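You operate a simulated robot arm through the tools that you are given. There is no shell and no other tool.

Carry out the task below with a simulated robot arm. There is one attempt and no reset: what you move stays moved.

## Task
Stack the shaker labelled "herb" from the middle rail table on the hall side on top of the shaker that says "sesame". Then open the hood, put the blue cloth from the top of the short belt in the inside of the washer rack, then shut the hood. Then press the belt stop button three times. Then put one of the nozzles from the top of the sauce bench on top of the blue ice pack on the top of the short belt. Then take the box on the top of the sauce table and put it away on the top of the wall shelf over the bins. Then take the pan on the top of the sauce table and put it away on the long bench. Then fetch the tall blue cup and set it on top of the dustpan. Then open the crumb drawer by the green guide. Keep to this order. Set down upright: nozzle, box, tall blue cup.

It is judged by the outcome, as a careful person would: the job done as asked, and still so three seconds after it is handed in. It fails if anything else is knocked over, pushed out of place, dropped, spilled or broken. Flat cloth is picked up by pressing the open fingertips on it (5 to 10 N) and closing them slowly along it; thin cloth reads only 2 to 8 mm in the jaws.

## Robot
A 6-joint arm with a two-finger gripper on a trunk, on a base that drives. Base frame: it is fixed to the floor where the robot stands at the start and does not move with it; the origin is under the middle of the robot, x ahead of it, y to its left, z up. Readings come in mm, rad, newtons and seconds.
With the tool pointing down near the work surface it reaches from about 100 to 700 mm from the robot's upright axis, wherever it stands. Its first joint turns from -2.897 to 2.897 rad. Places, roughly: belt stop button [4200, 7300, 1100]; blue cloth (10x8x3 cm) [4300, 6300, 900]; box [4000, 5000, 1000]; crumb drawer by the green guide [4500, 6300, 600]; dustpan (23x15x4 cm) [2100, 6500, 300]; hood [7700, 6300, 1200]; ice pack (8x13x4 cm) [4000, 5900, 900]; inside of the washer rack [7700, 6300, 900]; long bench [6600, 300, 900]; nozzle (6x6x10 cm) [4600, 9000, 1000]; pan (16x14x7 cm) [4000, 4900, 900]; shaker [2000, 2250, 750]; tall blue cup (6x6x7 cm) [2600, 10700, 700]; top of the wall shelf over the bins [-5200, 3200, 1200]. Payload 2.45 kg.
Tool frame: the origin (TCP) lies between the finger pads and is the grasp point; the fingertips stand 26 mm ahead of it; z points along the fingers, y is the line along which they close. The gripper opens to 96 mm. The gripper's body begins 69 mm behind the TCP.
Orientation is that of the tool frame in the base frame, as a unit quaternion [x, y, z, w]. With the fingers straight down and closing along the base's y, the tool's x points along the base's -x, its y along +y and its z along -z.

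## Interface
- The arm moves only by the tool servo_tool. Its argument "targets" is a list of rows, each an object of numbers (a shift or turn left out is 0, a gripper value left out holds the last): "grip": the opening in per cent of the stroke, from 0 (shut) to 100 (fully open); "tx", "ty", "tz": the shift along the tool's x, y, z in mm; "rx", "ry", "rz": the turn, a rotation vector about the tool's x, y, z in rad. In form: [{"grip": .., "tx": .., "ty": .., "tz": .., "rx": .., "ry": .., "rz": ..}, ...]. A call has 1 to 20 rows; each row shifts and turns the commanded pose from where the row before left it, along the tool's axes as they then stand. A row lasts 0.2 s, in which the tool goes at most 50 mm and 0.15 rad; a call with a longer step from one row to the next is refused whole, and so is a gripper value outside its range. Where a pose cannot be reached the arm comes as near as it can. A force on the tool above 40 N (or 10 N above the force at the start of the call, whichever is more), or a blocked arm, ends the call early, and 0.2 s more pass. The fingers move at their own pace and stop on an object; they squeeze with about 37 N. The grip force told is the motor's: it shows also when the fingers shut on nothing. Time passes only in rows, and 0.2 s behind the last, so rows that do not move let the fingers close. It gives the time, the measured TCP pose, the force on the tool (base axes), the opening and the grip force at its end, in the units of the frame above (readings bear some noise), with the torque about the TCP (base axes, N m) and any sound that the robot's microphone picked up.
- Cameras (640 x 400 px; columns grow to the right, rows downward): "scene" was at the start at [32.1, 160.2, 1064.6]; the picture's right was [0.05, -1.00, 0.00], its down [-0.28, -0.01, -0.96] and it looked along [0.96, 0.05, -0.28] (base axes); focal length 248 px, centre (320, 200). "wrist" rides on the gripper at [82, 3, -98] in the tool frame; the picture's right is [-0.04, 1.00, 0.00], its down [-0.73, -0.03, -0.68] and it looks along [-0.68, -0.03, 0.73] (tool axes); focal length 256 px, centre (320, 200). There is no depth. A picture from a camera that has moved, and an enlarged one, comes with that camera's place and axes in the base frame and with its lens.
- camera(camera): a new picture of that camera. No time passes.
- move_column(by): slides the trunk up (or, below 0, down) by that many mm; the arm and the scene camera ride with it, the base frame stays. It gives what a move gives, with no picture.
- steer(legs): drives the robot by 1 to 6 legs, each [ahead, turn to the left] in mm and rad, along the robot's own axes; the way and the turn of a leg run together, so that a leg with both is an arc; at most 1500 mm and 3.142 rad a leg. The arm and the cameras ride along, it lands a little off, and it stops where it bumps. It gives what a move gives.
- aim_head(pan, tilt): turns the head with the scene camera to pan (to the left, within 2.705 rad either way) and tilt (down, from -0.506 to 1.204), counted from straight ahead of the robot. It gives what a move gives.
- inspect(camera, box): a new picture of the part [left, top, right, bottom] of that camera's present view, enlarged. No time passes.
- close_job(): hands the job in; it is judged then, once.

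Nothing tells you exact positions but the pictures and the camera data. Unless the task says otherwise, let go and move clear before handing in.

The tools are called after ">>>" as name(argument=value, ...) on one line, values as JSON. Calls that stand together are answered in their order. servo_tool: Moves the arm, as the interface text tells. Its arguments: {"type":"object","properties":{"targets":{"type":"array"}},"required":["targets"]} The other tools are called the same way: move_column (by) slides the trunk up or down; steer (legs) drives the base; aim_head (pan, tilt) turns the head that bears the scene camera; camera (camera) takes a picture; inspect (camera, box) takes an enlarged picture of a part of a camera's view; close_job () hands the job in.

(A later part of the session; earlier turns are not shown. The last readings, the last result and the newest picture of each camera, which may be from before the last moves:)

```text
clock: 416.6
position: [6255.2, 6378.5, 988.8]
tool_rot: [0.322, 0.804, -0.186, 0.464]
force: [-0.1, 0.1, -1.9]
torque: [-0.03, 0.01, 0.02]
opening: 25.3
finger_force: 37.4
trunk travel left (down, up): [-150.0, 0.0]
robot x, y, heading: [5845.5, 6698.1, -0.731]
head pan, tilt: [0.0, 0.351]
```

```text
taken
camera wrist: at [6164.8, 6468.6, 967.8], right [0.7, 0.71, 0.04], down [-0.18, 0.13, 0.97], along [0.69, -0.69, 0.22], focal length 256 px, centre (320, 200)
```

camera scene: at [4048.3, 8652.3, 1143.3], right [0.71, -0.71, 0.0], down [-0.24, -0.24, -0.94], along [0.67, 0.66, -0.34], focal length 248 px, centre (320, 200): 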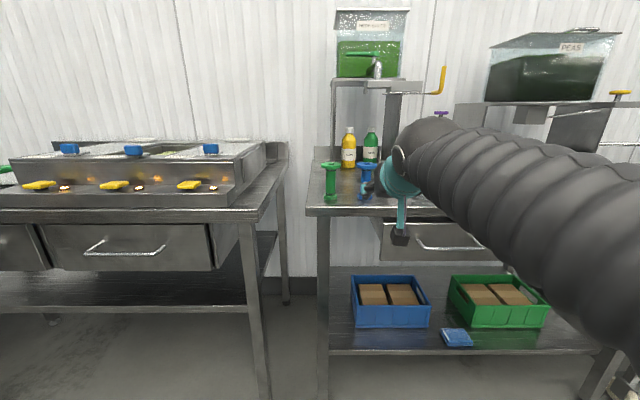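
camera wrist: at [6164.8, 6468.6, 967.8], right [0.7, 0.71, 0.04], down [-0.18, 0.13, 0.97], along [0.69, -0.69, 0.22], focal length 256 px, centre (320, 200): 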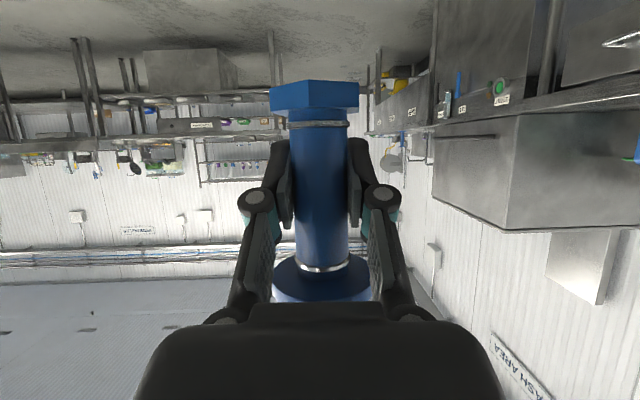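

>>> steer(legs=[[0, -1.645], [1500, 0], [386, 0], [0, -1.549]])

>>> aim_head(pan=0.0, tilt=0.4)

>>> camera(camera="scene")

>>> camera(camera="wrist")

```text
clock: 432.7
position: [3994.6, 5562.6, 992.7]
tool_rot: [0.846, -0.179, -0.493, -0.097]
force: [8.5, -5.5, 2.2]
torque: [0.02, -0.11, -0.17]
opening: 25.5
finger_force: 36.7
trunk travel left (down, up): [-150.0, 0.0]
robot x, y, heading: [4487.3, 5404.6, 2.757]
head pan, tilt: [0.0, 0.351]
stopped in leg 4: the force on the tool passed its limit at 62 N (the readings are from after the stop); the commanded pose is now the measured one
```

```text
clock: 433.4
position: [3995.7, 5561.4, 992.5]
tool_rot: [0.846, -0.179, -0.492, -0.097]
force: [9.0, -9.5, 5.0]
torque: [0.03, -0.12, -0.17]
opening: 25.4
finger_force: 37.4
trunk travel left (down, up): [-150.0, 0.0]
robot x, y, heading: [4484.4, 5405.1, 2.76]
head pan, tilt: [0.0, 0.4]
```

```text
taken
camera scene: at [4396.9, 5269.1, 1138.8], right [0.38, 0.93, 0.0], down [0.36, -0.15, -0.92], along [-0.85, 0.35, -0.39], focal length 248 px, centre (320, 200)
```

scene: 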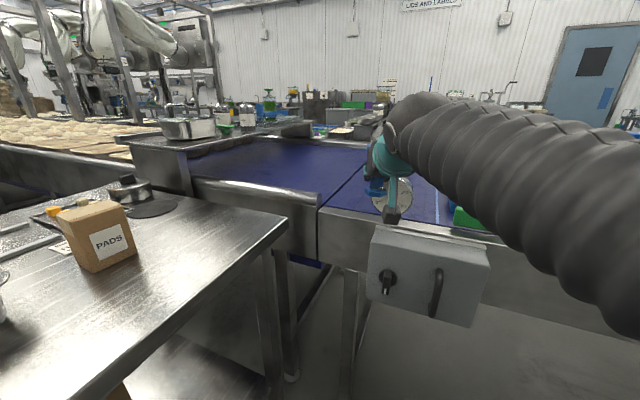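

```text
taken
camera wrist: at [4107.9, 5508.5, 970.2], right [-0.42, -0.91, 0.05], down [0.22, -0.05, 0.97], along [-0.88, 0.42, 0.23], focal length 256 px, centre (320, 200)
```

wrist: 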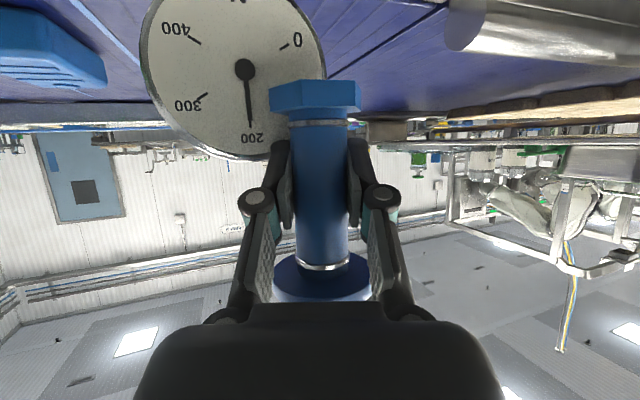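

The sweep brought the nozzle against a dial gauge on the belt's corner, and the drive stopped. I'll turn back a little to get clear and inspect.

>>> steer(legs=[[0, 0.12]])

>>> camera(camera="wrist")

>>> camera(camera="scene")

```text
clock: 434.3
position: [3978.7, 5502.3, 991.6]
tool_rot: [0.855, -0.128, -0.497, -0.068]
force: [-0.6, 0.4, -1.6]
torque: [0.02, 0.01, 0.0]
opening: 25.0
finger_force: 36.8
trunk travel left (down, up): [-150.0, 0.0]
robot x, y, heading: [4486.4, 5404.8, 2.876]
head pan, tilt: [0.0, 0.4]
```

```text
taken
camera wrist: at [4097.3, 5463.0, 969.4], right [-0.31, -0.95, 0.05], down [0.23, -0.03, 0.97], along [-0.92, 0.31, 0.22], focal length 256 px, centre (320, 200)
```

wrist: 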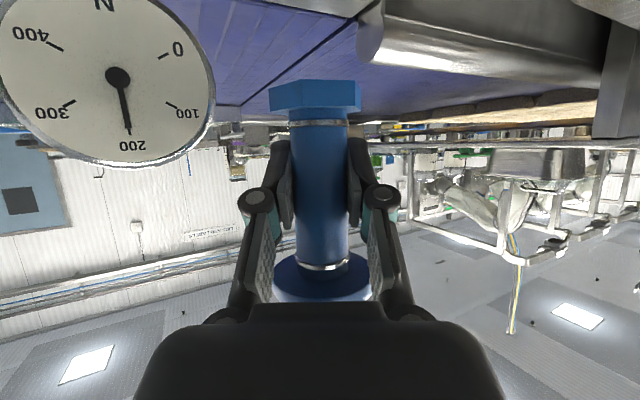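

```text
taken
camera scene: at [4412.7, 5260.0, 1138.7], right [0.26, 0.96, 0.0], down [0.38, -0.1, -0.92], along [-0.89, 0.24, -0.39], focal length 248 px, centre (320, 200)
```

scene: 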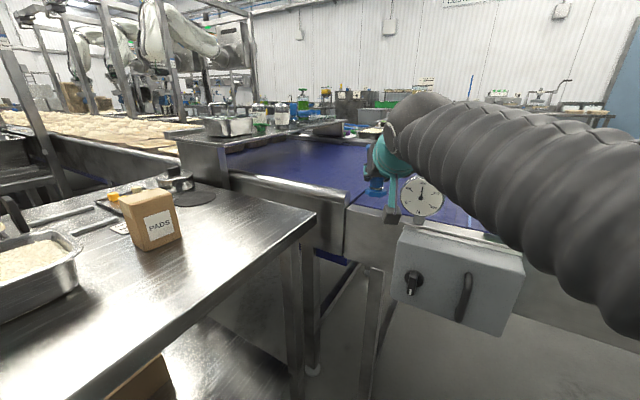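

Clear now; the nozzle is still upright in the grip and the dial gauge (fixed, at s≈6788, m≈1119, top z≈983) looks untouched. I'll back away, re-orient at a safe distance, and come in straight.

>>> steer(legs=[[-300, 0], [0, -1.572], [-180, 0], [0, 1.052]])

>>> camera(camera="scene")

>>> camera(camera="wrist")

```text
clock: 443.9
position: [4334.5, 5485.2, 991.6]
tool_rot: [0.796, -0.339, -0.464, -0.191]
force: [0.5, 0.0, -1.2]
torque: [-0.03, -0.01, 0.01]
opening: 25.2
finger_force: 36.8
trunk travel left (down, up): [-150.0, 0.0]
robot x, y, heading: [4726.3, 5153.9, 2.367]
head pan, tilt: [0.0, 0.4]
```

```text
taken
camera scene: at [4597.3, 5061.8, 1138.7], right [0.7, 0.72, 0.0], down [0.28, -0.27, -0.92], along [-0.66, 0.64, -0.39], focal length 248 px, centre (320, 200)
```

scene: 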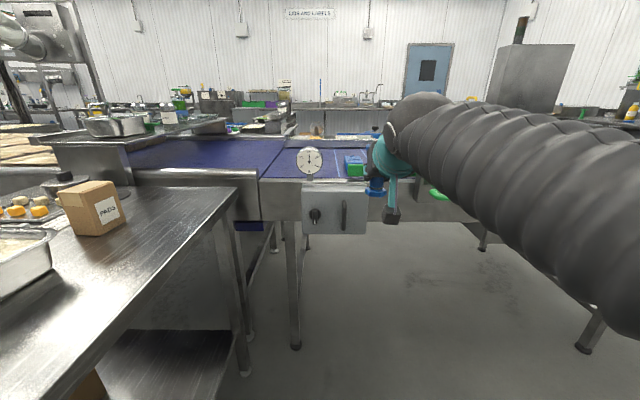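

```text
taken
camera wrist: at [4419.0, 5392.6, 969.4], right [-0.73, -0.68, 0.05], down [0.19, -0.13, 0.97], along [-0.66, 0.72, 0.22], focal length 256 px, centre (320, 200)
```

wrist: 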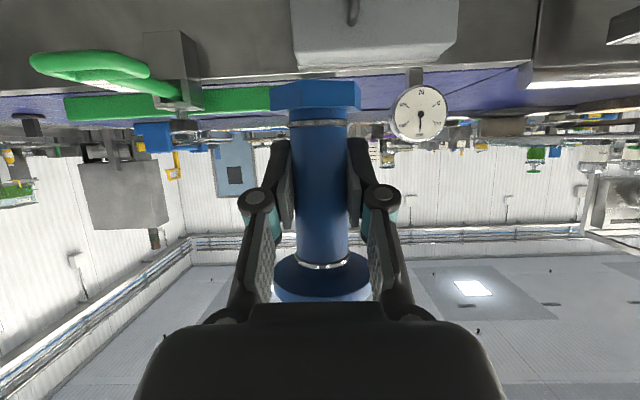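

>>> inspect(camera="scene", box=[260, 120, 480, 260])

>>> inspect(camera="wrist", box=[20, 0, 460, 200])

```text
2.86 times, centred on (370, 190) of scene
camera zoom: at [4597.3, 5061.8, 1138.7], right [0.7, 0.72, 0.0], down [0.28, -0.27, -0.92], along [-0.66, 0.64, -0.39], focal length 708 px, centre (177, 229)
```

zoom: 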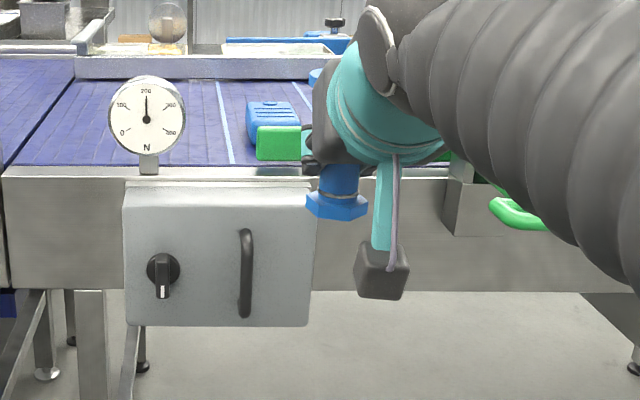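

```text
1.45 times, centred on (240, 100) of wrist
camera zoom: at [4419.0, 5392.6, 969.4], right [-0.73, -0.68, 0.05], down [0.19, -0.13, 0.97], along [-0.66, 0.72, 0.22], focal length 372 px, centre (436, 346)
```

zoom: 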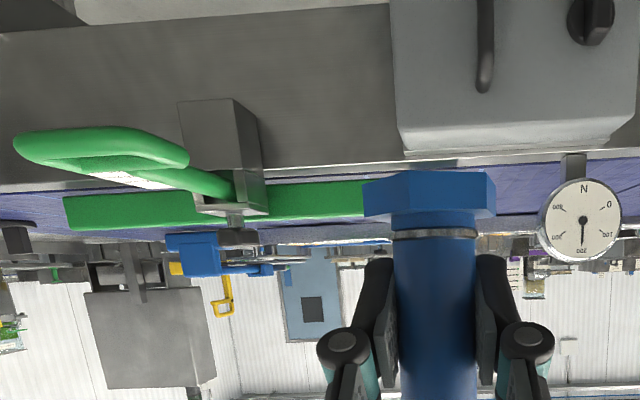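

I now know the guide (top z≈900, m≈1212–1224, starting at s≈6923) and the ice pack (centre s≈6943, m≈1358). The nozzle hangs at s=6944, well right of the dial. I'll drive straight in 370 mm.

>>> steer(legs=[[370, -0.01]])

>>> camera(camera="scene")

>>> camera(camera="wrist")

>>> inspect(camera="scene", box=[280, 130, 460, 250])

```text
clock: 446.3
position: [4075.4, 5748.8, 991.9]
tool_rot: [0.794, -0.343, -0.463, -0.194]
force: [0.6, 0.2, -1.7]
torque: [0.0, 0.04, 0.02]
opening: 25.4
finger_force: 36.3
trunk travel left (down, up): [-150.0, 0.0]
robot x, y, heading: [4471.2, 5411.1, 2.358]
head pan, tilt: [0.0, 0.4]
```

```text
taken
camera scene: at [4334.0, 5321.8, 1138.7], right [0.71, 0.71, 0.0], down [0.28, -0.27, -0.92], along [-0.65, 0.65, -0.39], focal length 248 px, centre (320, 200)
```

scene: 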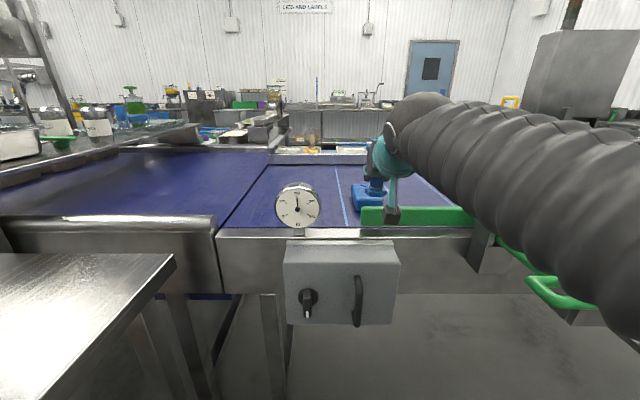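

```text
taken
camera wrist: at [4159.7, 5654.7, 969.5], right [-0.74, -0.67, 0.05], down [0.19, -0.14, 0.97], along [-0.65, 0.73, 0.22], focal length 256 px, centre (320, 200)
```

wrist: 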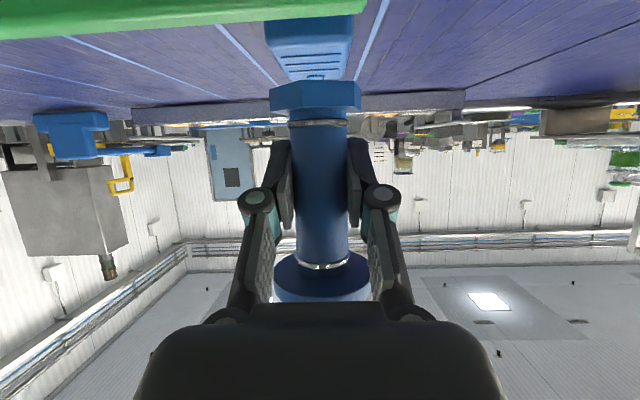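

```text
3.33 times, centred on (370, 190) of scene
camera zoom: at [4334.0, 5321.8, 1138.7], right [0.71, 0.71, 0.0], down [0.28, -0.27, -0.92], along [-0.65, 0.65, -0.39], focal length 826 px, centre (153, 233)
```

zoom: 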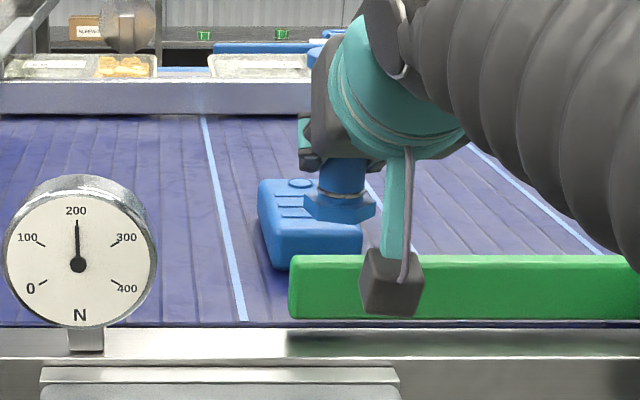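

The ice pack lies straight ahead, aligned with the nozzle. I'll extend ~178 mm forward at this height to hang over its middle.

>>> servo_tool(targets=[{"tx": -10, "ty": 0.5, "tz": 17.4}, {"tx": -15, "ty": 0.7, "tz": 26}, {"tx": -15, "ty": 0.7, "tz": 26}, {"tx": -15, "ty": 0.7, "tz": 26}, {"tx": -15, "ty": 0.7, "tz": 26}, {"tx": -15, "ty": 0.7, "tz": 26}, {"tx": -4, "tz": 7}, {}])

>>> camera(camera="wrist")

>>> inspect(camera="scene", box=[280, 110, 460, 230])

```text
clock: 448.1
position: [3950.1, 5875.7, 993.1]
tool_rot: [0.794, -0.343, -0.463, -0.193]
force: [-0.2, -0.4, -0.5]
torque: [0.01, -0.01, 0.0]
opening: 25.3
finger_force: 37.3
trunk travel left (down, up): [-150.0, 0.0]
robot x, y, heading: [4466.1, 5415.4, 2.359]
head pan, tilt: [0.0, 0.4]
```

```text
taken
camera wrist: at [4033.6, 5781.2, 970.3], right [-0.74, -0.67, 0.05], down [0.19, -0.14, 0.97], along [-0.65, 0.73, 0.22], focal length 256 px, centre (320, 200)
```

wrist: 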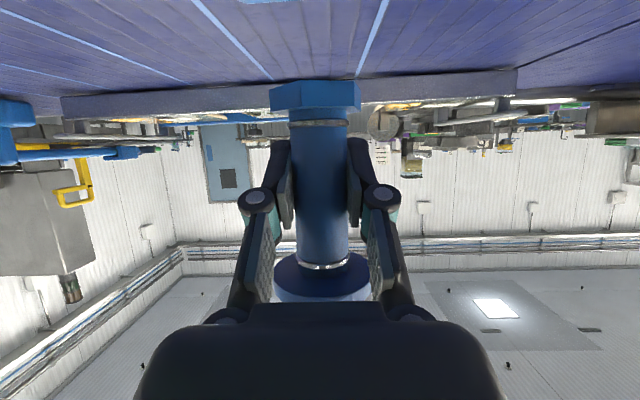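

```text
3.33 times, centred on (370, 170) of scene
camera zoom: at [4333.9, 5321.8, 1138.7], right [0.71, 0.71, 0.0], down [0.28, -0.27, -0.92], along [-0.65, 0.65, -0.39], focal length 826 px, centre (153, 300)
```

zoom: 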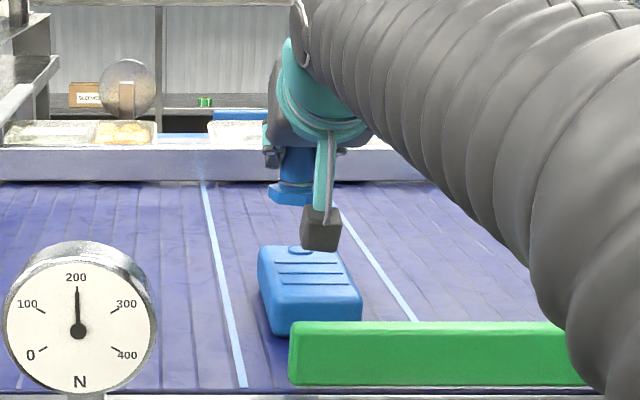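

The nozzle hangs over the rear half of the ice pack; I'll come back 10 mm and lower to ~20 mm above it, then check clearances to the guide.

>>> servo_tool(targets=[{"tx": 5, "ty": -0.3, "tz": -8.7}, {"tx": 8.7, "tz": 5}, {"tx": 8.7, "tz": 5}, {"tx": 8.7, "tz": 5}, {"tx": 2.6, "tz": 1.5}, {}])

>>> inspect(camera="scene", box=[330, 140, 430, 220])

>>> camera(camera="wrist")

```text
clock: 449.5
position: [3956.9, 5867.2, 959.0]
tool_rot: [0.793, -0.344, -0.464, -0.193]
force: [-0.4, 0.3, -0.8]
torque: [0.02, -0.03, -0.01]
opening: 25.2
finger_force: 37.1
trunk travel left (down, up): [-150.0, 0.0]
robot x, y, heading: [4469.4, 5409.5, 2.356]
head pan, tilt: [0.0, 0.4]
```

```text
5.00 times, centred on (380, 180) of scene
camera zoom: at [4333.9, 5321.8, 1138.7], right [0.71, 0.71, 0.0], down [0.28, -0.27, -0.92], along [-0.65, 0.65, -0.39], focal length 1238 px, centre (20, 300)
```

zoom: 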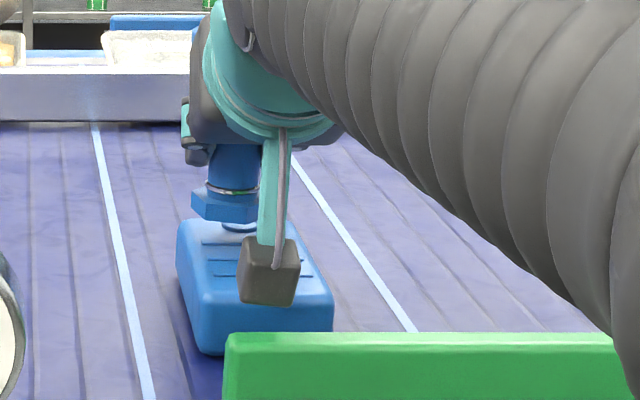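

```text
taken
camera wrist: at [4040.5, 5773.6, 937.1], right [-0.74, -0.67, 0.05], down [0.19, -0.14, 0.97], along [-0.65, 0.73, 0.22], focal length 256 px, centre (320, 200)
```

wrist: 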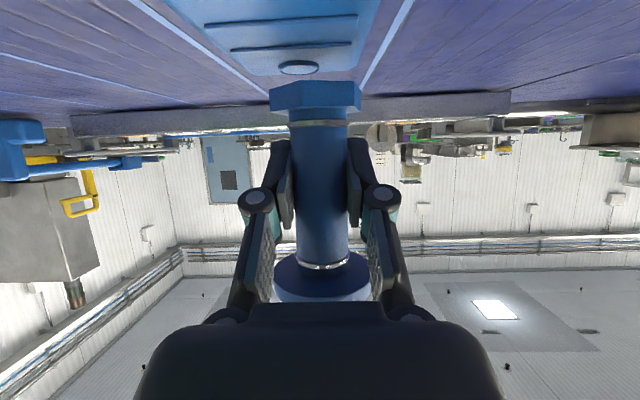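

To keep the wrist camera housing clear of the guide, I'll pitch the tool another ~6° (the nozzle leans only slightly and will settle flat), then lower in small steps watching the force.

>>> servo_tool(targets=[{"ry": 0.055}, {"ry": 0.055}, {}])

>>> servo_tool(targets=[{"tx": 4, "tz": 3}, {"tx": 4, "tz": 3}, {}])

>>> inspect(camera="scene", box=[330, 140, 430, 220])

>>> camera(camera="wrist")

```text
clock: 450.3
position: [3956.6, 5866.8, 958.8]
tool_rot: [0.818, -0.353, -0.419, -0.173]
force: [0.4, 0.4, -2.1]
torque: [-0.01, 0.0, 0.02]
opening: 25.4
finger_force: 36.9
trunk travel left (down, up): [-150.0, 0.0]
robot x, y, heading: [4465.0, 5415.6, 2.357]
head pan, tilt: [0.0, 0.4]
```

```text
clock: 451.1
position: [3956.7, 5866.3, 950.0]
tool_rot: [0.818, -0.353, -0.419, -0.173]
force: [-0.7, 0.0, -1.3]
torque: [0.0, -0.02, 0.01]
opening: 25.3
finger_force: 36.7
trunk travel left (down, up): [-150.0, 0.0]
robot x, y, heading: [4468.9, 5413.7, 2.359]
head pan, tilt: [0.0, 0.4]
```

```text
5.00 times, centred on (380, 180) of scene
camera zoom: at [4333.9, 5321.8, 1138.7], right [0.71, 0.71, 0.0], down [0.28, -0.27, -0.92], along [-0.65, 0.65, -0.39], focal length 1238 px, centre (20, 300)
```

zoom: 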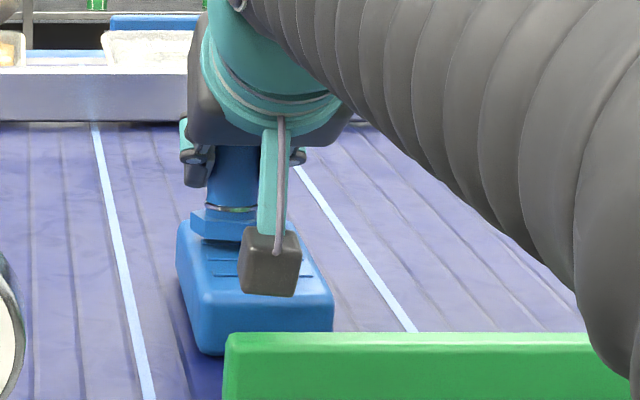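

```text
taken
camera wrist: at [4041.5, 5772.3, 940.9], right [-0.74, -0.67, 0.04], down [0.11, -0.06, 0.99], along [-0.66, 0.74, 0.12], focal length 256 px, centre (320, 200)
```

wrist: 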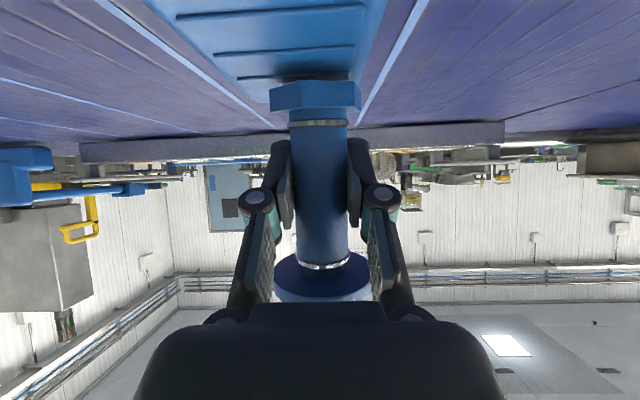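

>>> servo_tool(targets=[{"tx": 2.4, "tz": 1.8}, {"tx": 2.4, "tz": 1.8}, {}])

>>> servo_tool(targets=[{"tx": 1.6, "tz": 1.2}, {"tx": 1.6, "tz": 1.2}, {}])

>>> inspect(camera="scene", box=[330, 140, 430, 220])

```text
clock: 451.9
position: [3957.8, 5866.4, 945.8]
tool_rot: [0.818, -0.353, -0.421, -0.174]
force: [-2.5, 1.7, 11.4]
torque: [0.31, 0.28, 0.01]
opening: 25.5
finger_force: 36.3
trunk travel left (down, up): [-150.0, 0.0]
robot x, y, heading: [4469.6, 5410.2, 2.358]
head pan, tilt: [0.0, 0.4]
```

```text
clock: 452.7
position: [3958.3, 5866.8, 941.0]
tool_rot: [0.817, -0.353, -0.421, -0.175]
force: [-0.4, -1.4, 24.6]
torque: [0.3, 0.33, 0.0]
opening: 25.3
finger_force: 36.4
trunk travel left (down, up): [-150.0, 0.0]
robot x, y, heading: [4471.9, 5412.8, 2.351]
head pan, tilt: [0.0, 0.4]
```

```text
5.00 times, centred on (380, 180) of scene
camera zoom: at [4335.0, 5320.6, 1138.9], right [0.71, 0.71, 0.0], down [0.27, -0.27, -0.92], along [-0.65, 0.65, -0.39], focal length 1238 px, centre (20, 300)
```

zoom: 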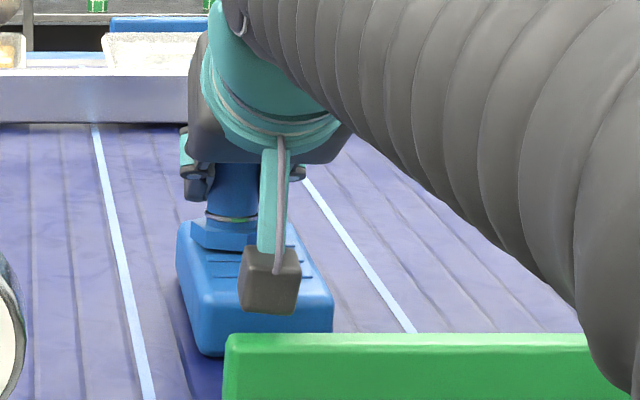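

>>> camera(camera="wrist")

>>> inspect(camera="scene", box=[350, 170, 400, 215])

```text
taken
camera wrist: at [4042.6, 5771.8, 933.1], right [-0.74, -0.67, 0.04], down [0.11, -0.06, 0.99], along [-0.66, 0.74, 0.12], focal length 256 px, centre (320, 200)
```

wrist: 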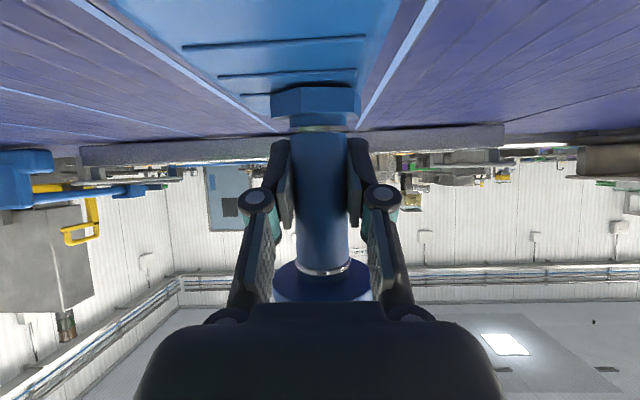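

```text
8.89 times, centred on (375, 192) of scene
camera zoom: at [4335.0, 5320.6, 1138.9], right [0.71, 0.71, 0.0], down [0.27, -0.27, -0.92], along [-0.65, 0.65, -0.39], focal length 2202 px, centre (-169, 267)
```

zoom: 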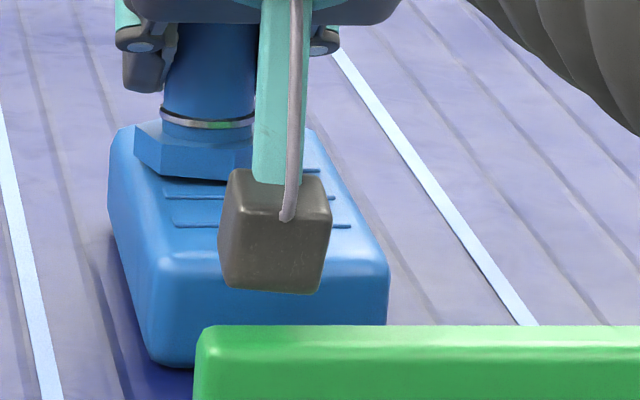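

The base stands close to the ice pack's far end. I'll lift slightly, come back 14 mm, and set it down again.

>>> servo_tool(targets=[{"tx": -4.8, "tz": -3.6}, {"tx": -3.2, "tz": -2.4}, {"tx": 8.3, "tz": -11.3}, {}])

>>> inspect(camera="scene", box=[350, 160, 410, 215])

>>> camera(camera="wrist")

```text
clock: 453.7
position: [3967.4, 5857.9, 948.9]
tool_rot: [0.818, -0.354, -0.419, -0.174]
force: [-0.9, 0.9, 0.3]
torque: [0.02, 0.0, -0.01]
opening: 25.2
finger_force: 36.8
trunk travel left (down, up): [-150.0, 0.0]
robot x, y, heading: [4473.7, 5415.5, 2.36]
head pan, tilt: [0.0, 0.4]
```

```text
7.27 times, centred on (380, 188) of scene
camera zoom: at [4333.9, 5321.9, 1138.7], right [0.71, 0.71, 0.0], down [0.28, -0.27, -0.92], along [-0.65, 0.65, -0.39], focal length 1802 px, centre (-116, 291)
```

zoom: 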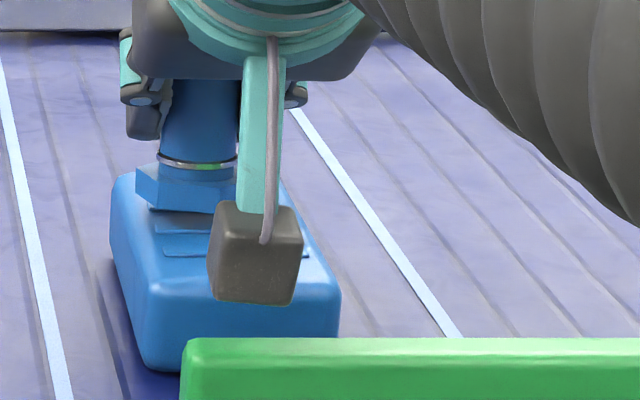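

```text
taken
camera wrist: at [4051.2, 5762.6, 940.4], right [-0.74, -0.67, 0.04], down [0.11, -0.06, 0.99], along [-0.66, 0.74, 0.11], focal length 256 px, centre (320, 200)
```

wrist: 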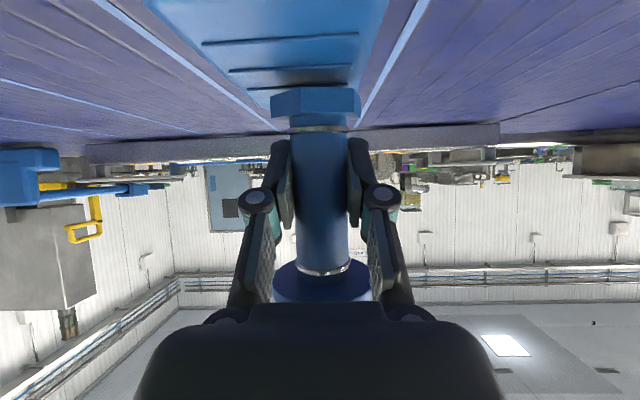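

>>> servo_tool(targets=[{"tx": 2.4, "tz": 1.8}, {"tx": 1.6, "tz": 1.2}, {}])

>>> servo_tool(targets=[{"tx": 1.6, "tz": 1.2}, {}])

>>> inspect(camera="scene", box=[350, 160, 410, 215])

```text
clock: 454.5
position: [3966.5, 5858.1, 944.8]
tool_rot: [0.818, -0.354, -0.419, -0.173]
force: [0.4, 0.0, -0.4]
torque: [-0.01, 0.0, 0.04]
opening: 25.0
finger_force: 36.9
trunk travel left (down, up): [-150.0, 0.0]
robot x, y, heading: [4470.0, 5412.9, 2.357]
head pan, tilt: [0.0, 0.4]
```

```text
clock: 455.1
position: [3966.1, 5857.3, 942.2]
tool_rot: [0.818, -0.354, -0.419, -0.174]
force: [-0.1, -0.2, -0.5]
torque: [-0.02, -0.01, 0.01]
opening: 25.2
finger_force: 37.3
trunk travel left (down, up): [-150.0, 0.0]
robot x, y, heading: [4470.4, 5411.6, 2.362]
head pan, tilt: [0.0, 0.4]
```

```text
7.27 times, centred on (380, 188) of scene
camera zoom: at [4333.9, 5321.8, 1138.7], right [0.71, 0.71, 0.0], down [0.28, -0.27, -0.92], along [-0.65, 0.65, -0.39], focal length 1802 px, centre (-116, 291)
```

zoom: 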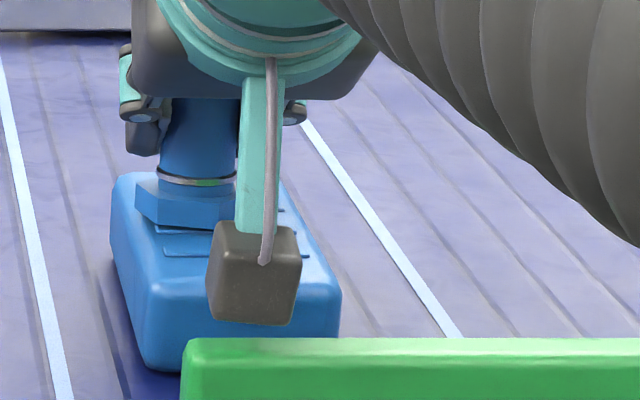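

The camera housing is only a few mm above the guide now, so I'll pitch a touch more to raise it, then continue down.

>>> servo_tool(targets=[{"ry": 0.05}, {}])

>>> servo_tool(targets=[{"tx": 1.2, "tz": 0.9}, {}])

>>> servo_tool(targets=[{"tx": 1.2, "tz": 0.9}, {}])

>>> inspect(camera="scene", box=[350, 160, 410, 215])

```text
clock: 455.7
position: [3965.6, 5857.5, 943.3]
tool_rot: [0.828, -0.358, -0.399, -0.165]
force: [-0.5, 0.7, 5.1]
torque: [0.09, 0.08, 0.03]
opening: 25.2
finger_force: 36.7
trunk travel left (down, up): [-150.0, 0.0]
robot x, y, heading: [4469.8, 5413.6, 2.357]
head pan, tilt: [0.0, 0.4]
```

```text
clock: 456.3
position: [3967.8, 5857.3, 945.0]
tool_rot: [0.828, -0.357, -0.4, -0.165]
force: [-3.2, 2.2, 16.7]
torque: [0.35, 0.34, 0.02]
opening: 25.3
finger_force: 36.8
trunk travel left (down, up): [-150.0, 0.0]
robot x, y, heading: [4472.8, 5412.9, 2.355]
head pan, tilt: [0.0, 0.4]
```

```text
clock: 456.9
position: [3968.1, 5856.7, 941.7]
tool_rot: [0.828, -0.357, -0.4, -0.165]
force: [-1.2, 0.7, 24.6]
torque: [0.43, 0.36, 0.0]
opening: 25.5
finger_force: 37.1
trunk travel left (down, up): [-150.0, 0.0]
robot x, y, heading: [4466.8, 5409.7, 2.355]
head pan, tilt: [0.0, 0.4]
```

```text
7.27 times, centred on (380, 188) of scene
camera zoom: at [4334.8, 5321.0, 1139.0], right [0.71, 0.71, 0.0], down [0.27, -0.27, -0.92], along [-0.65, 0.65, -0.39], focal length 1802 px, centre (-116, 291)
```

zoom: 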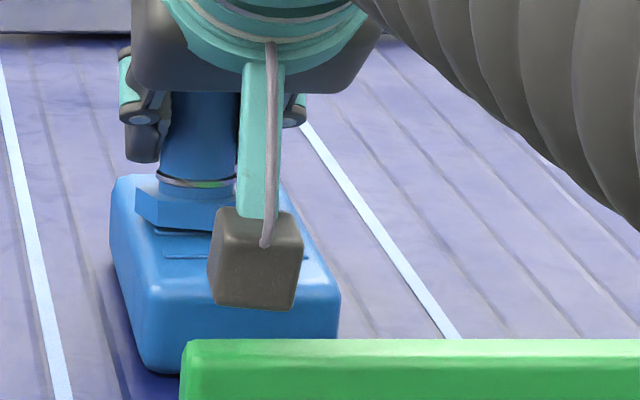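

Contact is firm with the housing well clear of the guide. I'll relax the push slightly and open the fingers slowly.

>>> servo_tool(targets=[{"tx": -1, "tz": -0.8}, {}])

>>> servo_tool(targets=[{"grip": 28}, {"grip": 31}, {"grip": 34}, {"grip": 38}, {"grip": 44}, {"grip": 52}, {"grip": 62}, {"grip": 75}, {}, {}])

>>> inspect(camera="scene", box=[340, 140, 420, 215])

>>> camera(camera="wrist")

```text
clock: 457.5
position: [3968.0, 5857.3, 940.3]
tool_rot: [0.828, -0.357, -0.399, -0.164]
force: [0.0, -0.9, 21.1]
torque: [0.32, 0.26, 0.04]
opening: 25.0
finger_force: 37.2
trunk travel left (down, up): [-150.0, 0.0]
robot x, y, heading: [4467.2, 5410.4, 2.364]
head pan, tilt: [0.0, 0.4]
```

```text
clock: 459.7
position: [3967.8, 5858.4, 941.6]
tool_rot: [0.828, -0.358, -0.398, -0.165]
force: [-0.6, 0.3, 0.4]
torque: [-0.02, 0.02, 0.0]
opening: 72.0
finger_force: 0.0
trunk travel left (down, up): [-150.0, 0.0]
robot x, y, heading: [4468.3, 5414.6, 2.36]
head pan, tilt: [0.0, 0.4]
```

```text
5.33 times, centred on (380, 178) of scene
camera zoom: at [4333.9, 5321.8, 1138.7], right [0.71, 0.71, 0.0], down [0.28, -0.27, -0.92], along [-0.65, 0.65, -0.39], focal length 1321 px, centre (0, 320)
```

zoom: 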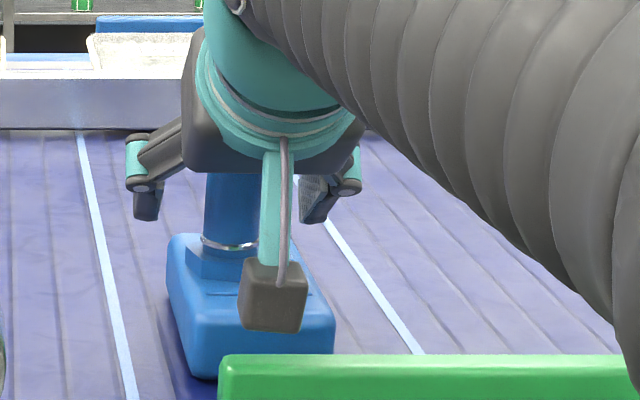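

```text
taken
camera wrist: at [4051.4, 5762.6, 938.6], right [-0.74, -0.67, 0.04], down [0.08, -0.02, 1.0], along [-0.67, 0.74, 0.07], focal length 256 px, centre (320, 200)
```

wrist: 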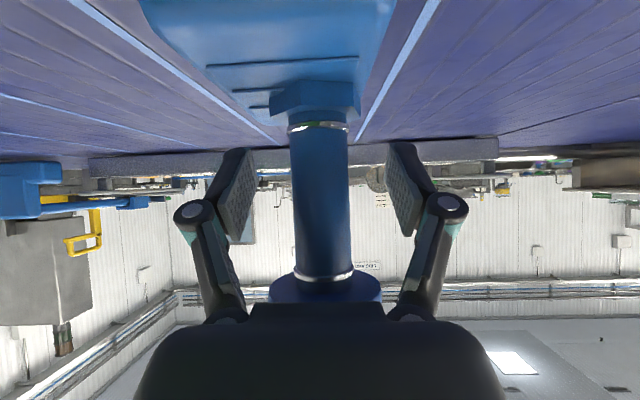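

The nozzle stands upright on the ice pack. I'll open fully and lift straight up past the flange, then retreat.

>>> servo_tool(targets=[{"grip": 100}, {}, {"tx": -7.8, "tz": -6.3}, {"tx": -7.8, "tz": -6.3}, {"tx": -11.7, "tz": -9.4}, {"tx": -11.7, "tz": -9.4}, {"tx": -11.7, "tz": -9.4}, {"tx": -11.7, "tz": -9.4}, {}])

>>> camera(camera="wrist")

>>> inspect(camera="scene", box=[320, 110, 440, 215])

```text
clock: 461.7
position: [3966.9, 5858.7, 1021.2]
tool_rot: [0.828, -0.357, -0.399, -0.164]
force: [0.6, 0.3, -0.3]
torque: [0.0, -0.01, -0.03]
opening: 96.1
finger_force: 0.0
trunk travel left (down, up): [-150.0, 0.0]
robot x, y, heading: [4469.9, 5412.1, 2.355]
head pan, tilt: [0.0, 0.4]
```

```text
taken
camera wrist: at [4052.0, 5763.2, 1018.9], right [-0.74, -0.67, 0.04], down [0.08, -0.02, 1.0], along [-0.67, 0.74, 0.07], focal length 256 px, centre (320, 200)
```

wrist: 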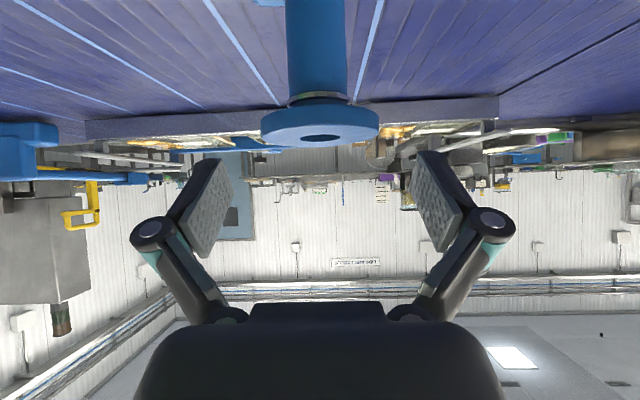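

```text
3.81 times, centred on (380, 162) of scene
camera zoom: at [4333.9, 5321.8, 1138.7], right [0.71, 0.71, 0.0], down [0.28, -0.27, -0.92], along [-0.65, 0.65, -0.39], focal length 944 px, centre (91, 343)
```

zoom: 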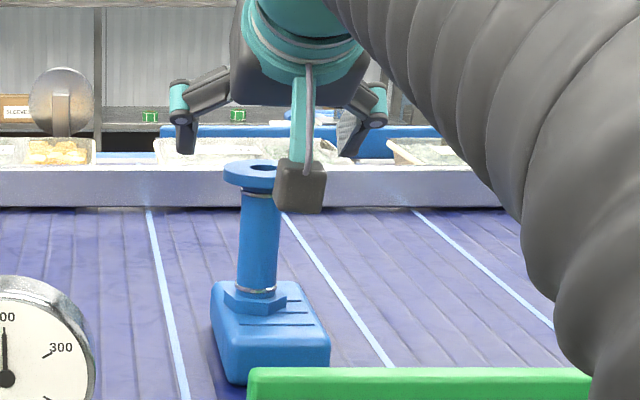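

The nozzle stands on the ice pack. Retreating backward and then driving off.

>>> servo_tool(targets=[{"tx": 18, "tz": -23}, {"tx": 22, "tz": -27}, {"tx": 22, "tz": -27}, {"tx": 22, "tz": -27}, {"tx": 22, "tz": -27}, {}])

>>> steer(legs=[[-450, 0]])

>>> aim_head(pan=0.5, tilt=0.35)

>>> camera(camera="scene")

>>> inspect(camera="scene", box=[60, 120, 300, 300])

```text
clock: 463.1
position: [4083.6, 5735.8, 1020.4]
tool_rot: [0.828, -0.358, -0.399, -0.166]
force: [-0.2, 0.0, -0.9]
torque: [0.01, 0.01, 0.06]
opening: 95.9
finger_force: 0.0
trunk travel left (down, up): [-150.0, 0.0]
robot x, y, heading: [4468.5, 5413.4, 2.356]
head pan, tilt: [0.0, 0.4]
```

```text
clock: 465.8
position: [4403.5, 5417.6, 1020.0]
tool_rot: [0.828, -0.358, -0.399, -0.165]
force: [-0.4, 0.0, 0.4]
torque: [-0.03, -0.02, -0.01]
opening: 96.0
finger_force: 0.0
trunk travel left (down, up): [-150.0, 0.0]
robot x, y, heading: [4784.9, 5092.9, 2.353]
head pan, tilt: [0.0, 0.4]
```

```text
clock: 466.8
position: [4402.8, 5416.8, 1020.2]
tool_rot: [0.828, -0.358, -0.399, -0.165]
force: [-0.8, -0.8, -1.1]
torque: [-0.03, 0.0, 0.01]
opening: 96.0
finger_force: 0.0
trunk travel left (down, up): [-150.0, 0.0]
robot x, y, heading: [4787.9, 5092.3, 2.359]
head pan, tilt: [0.499, 0.351]
```

```text
taken
camera scene: at [4629.7, 4963.5, 1143.3], right [0.28, 0.96, 0.0], down [0.33, -0.1, -0.94], along [-0.9, 0.27, -0.34], focal length 248 px, centre (320, 200)
```

scene: 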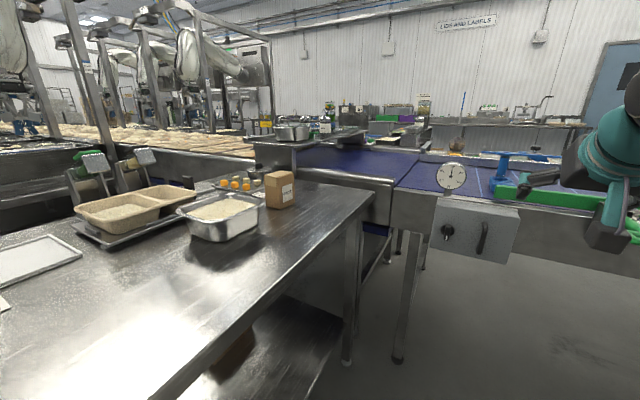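

```text
2.22 times, centred on (180, 210) of scene
camera zoom: at [4629.7, 4963.5, 1143.3], right [0.28, 0.96, 0.0], down [0.33, -0.1, -0.94], along [-0.9, 0.27, -0.34], focal length 550 px, centre (631, 178)
```

zoom: 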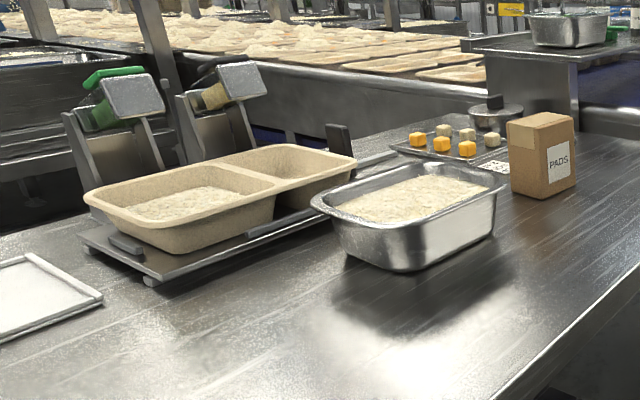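

The nozzle task is done. Next the "PADS" box at about (3985, 5040) on the sauce table's right end. I'll flatten the tool pitch to ~22°, drive a bit forward, and turn left to face it.

>>> servo_tool(targets=[{"ry": -0.1}, {"ry": -0.1}, {"ry": -0.095}, {}])

>>> steer(legs=[[240, 0], [0, 1.35]])

>>> aim_head(pan=0.0, tilt=0.4)

>>> camera(camera="scene")

>>> camera(camera="wrist")

```text
clock: 467.8
position: [4403.7, 5417.1, 1020.5]
tool_rot: [0.761, -0.329, -0.516, -0.215]
force: [-0.5, 0.4, 0.7]
torque: [0.0, 0.0, 0.01]
opening: 96.0
finger_force: 0.0
trunk travel left (down, up): [-150.0, 0.0]
robot x, y, heading: [4789.4, 5093.3, 2.358]
head pan, tilt: [0.499, 0.351]
```

```text
clock: 472.9
position: [4222.2, 4949.3, 1018.9]
tool_rot: [0.799, 0.222, -0.537, 0.156]
force: [-0.8, 0.9, 0.2]
torque: [-0.01, 0.03, 0.03]
opening: 95.6
finger_force: 0.0
trunk travel left (down, up): [-150.0, 0.0]
robot x, y, heading: [4620.6, 5261.5, -2.566]
head pan, tilt: [0.499, 0.351]
```

```text
clock: 473.8
position: [4222.9, 4951.5, 1020.1]
tool_rot: [0.799, 0.222, -0.537, 0.157]
force: [0.1, 0.2, 0.3]
torque: [0.01, 0.0, 0.04]
opening: 96.1
finger_force: 0.0
trunk travel left (down, up): [-150.0, 0.0]
robot x, y, heading: [4619.2, 5261.5, -2.561]
head pan, tilt: [0.0, 0.4]
```

```text
taken
camera scene: at [4677.7, 5109.6, 1138.8], right [-0.55, 0.84, 0.0], down [0.33, 0.21, -0.92], along [-0.77, -0.5, -0.39], focal length 248 px, centre (320, 200)
```

scene: 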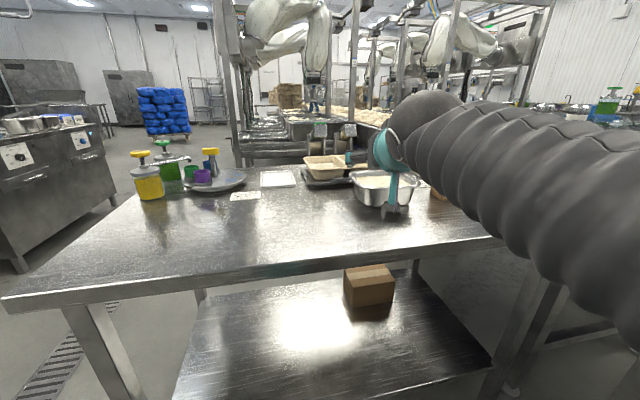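

```text
taken
camera wrist: at [4328.0, 5011.5, 981.2], right [0.51, -0.86, 0.05], down [0.28, 0.22, 0.93], along [-0.81, -0.46, 0.35], focal length 256 px, centre (320, 200)
```

wrist: 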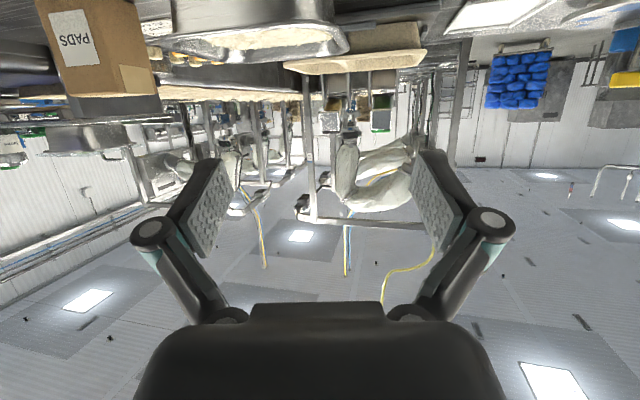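

The box is to the robot's right. I'll move the tool sideways in front of the box's label face and yaw it to point along the box's side.

>>> servo_tool(targets=[{"ty": -39}, {"ty": -39}, {"ty": -39}, {"ty": -39}, {"ty": -39}, {"ty": -40}, {"rx": -0.107, "rz": -0.043}, {"rx": -0.107, "rz": -0.043}, {}])

>>> camera(camera="wrist")

>>> camera(camera="scene")

```text
clock: 475.8
position: [4099.4, 5150.4, 1017.7]
tool_rot: [0.767, 0.314, -0.516, 0.219]
force: [0.5, 0.0, 0.0]
torque: [0.02, 0.03, 0.0]
opening: 95.9
finger_force: 0.1
trunk travel left (down, up): [-150.0, 0.0]
robot x, y, heading: [4620.8, 5264.7, -2.569]
head pan, tilt: [0.0, 0.4]
```

```text
taken
camera wrist: at [4187.7, 5234.2, 978.3], right [0.69, -0.72, 0.05], down [0.23, 0.28, 0.93], along [-0.68, -0.64, 0.36], focal length 256 px, centre (320, 200)
```

wrist: 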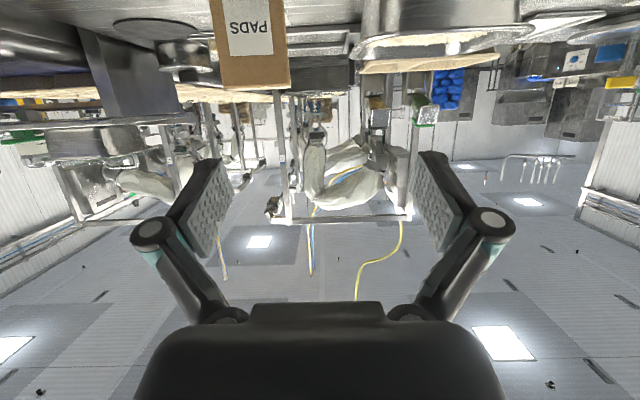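

```text
taken
camera scene: at [4677.7, 5109.7, 1138.8], right [-0.54, 0.84, 0.0], down [0.33, 0.21, -0.92], along [-0.77, -0.5, -0.39], focal length 248 px, centre (320, 200)
```

scene: 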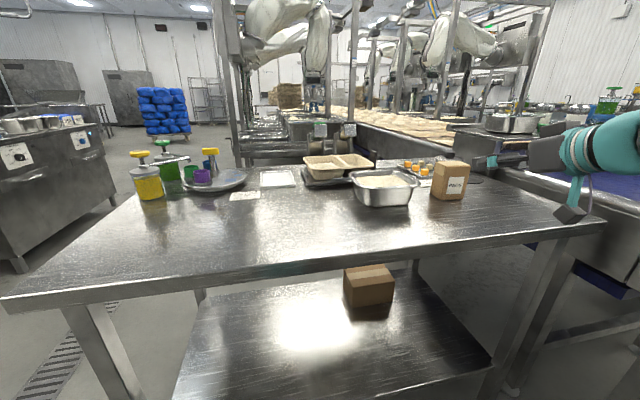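

>>> inspect(camera="scene", box=[330, 140, 490, 240])

>>> inspect(camera="wrist", box=[160, 0, 400, 150])

```text
4.00 times, centred on (410, 190) of scene
camera zoom: at [4677.7, 5109.7, 1138.8], right [-0.54, 0.84, 0.0], down [0.33, 0.21, -0.92], along [-0.77, -0.5, -0.39], focal length 991 px, centre (-40, 240)
```

zoom: 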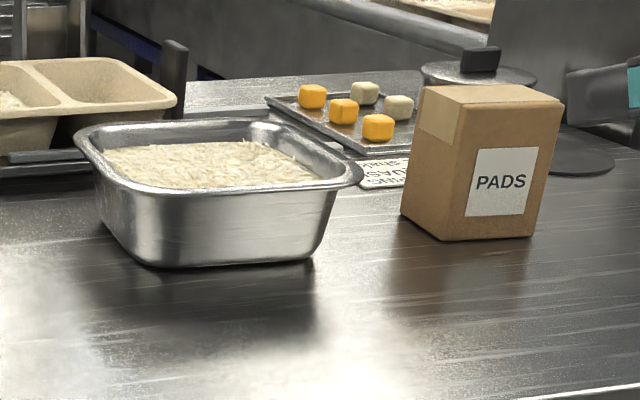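

```text
2.67 times, centred on (280, 75) of wrist
camera zoom: at [4187.7, 5234.2, 978.3], right [0.69, -0.72, 0.05], down [0.23, 0.28, 0.93], along [-0.68, -0.64, 0.36], focal length 683 px, centre (427, 533)
```

zoom: 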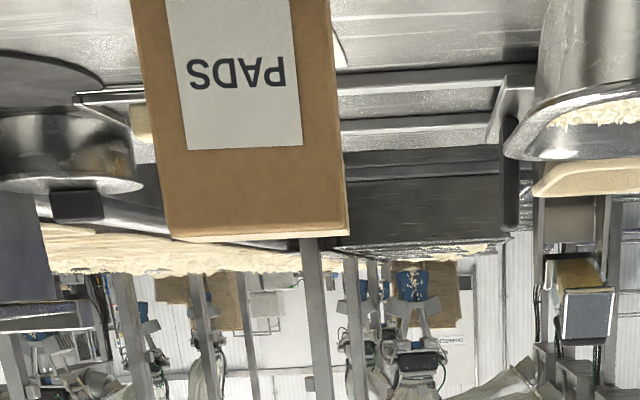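

Solved: the box is centred near s=6322, m=819 (about 73×50×106 mm), table top z≈855. I'll shift 76 mm sideways, lower to z≈932, then check alignment.

>>> servo_tool(targets=[{"ty": -38}, {"ty": -38}, {"tx": 26, "tz": 10.5}, {"tx": 26, "tz": 10.5}, {"tx": 26, "tz": 10.5}, {}])

>>> camera(camera="wrist")

>>> inspect(camera="scene", box=[380, 120, 600, 260])

```text
clock: 477.2
position: [4047.3, 5203.8, 932.4]
tool_rot: [0.767, 0.313, -0.516, 0.218]
force: [-0.1, -0.3, 0.0]
torque: [-0.01, 0.0, 0.01]
opening: 95.9
finger_force: 0.0
trunk travel left (down, up): [-150.0, 0.0]
robot x, y, heading: [4619.6, 5258.9, -2.567]
head pan, tilt: [0.0, 0.4]
```

```text
taken
camera wrist: at [4135.7, 5287.1, 892.7], right [0.69, -0.72, 0.05], down [0.23, 0.28, 0.93], along [-0.69, -0.64, 0.36], focal length 256 px, centre (320, 200)
```

wrist: 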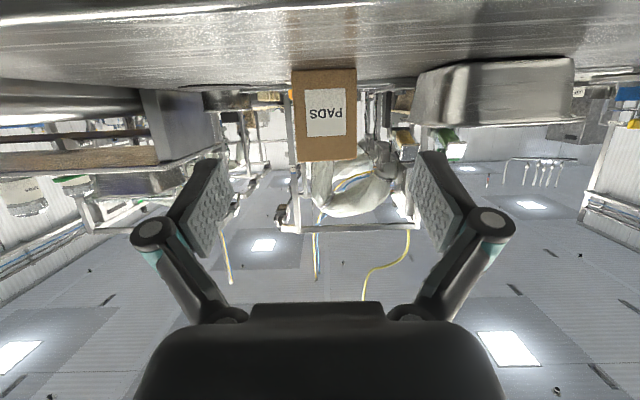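

```text
2.86 times, centred on (490, 190) of scene
camera zoom: at [4677.6, 5109.8, 1138.8], right [-0.54, 0.84, 0.0], down [0.33, 0.21, -0.92], along [-0.77, -0.5, -0.39], focal length 708 px, centre (-166, 229)
```

zoom: 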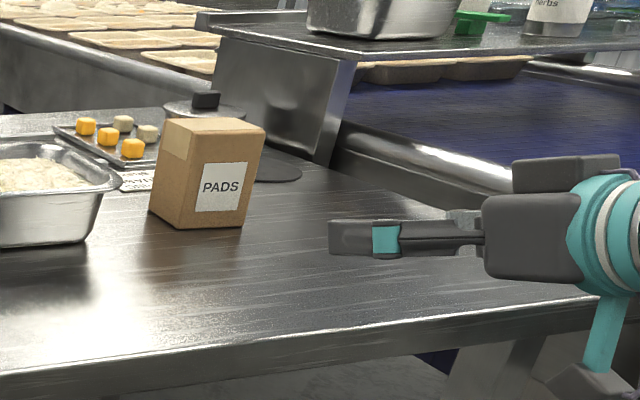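

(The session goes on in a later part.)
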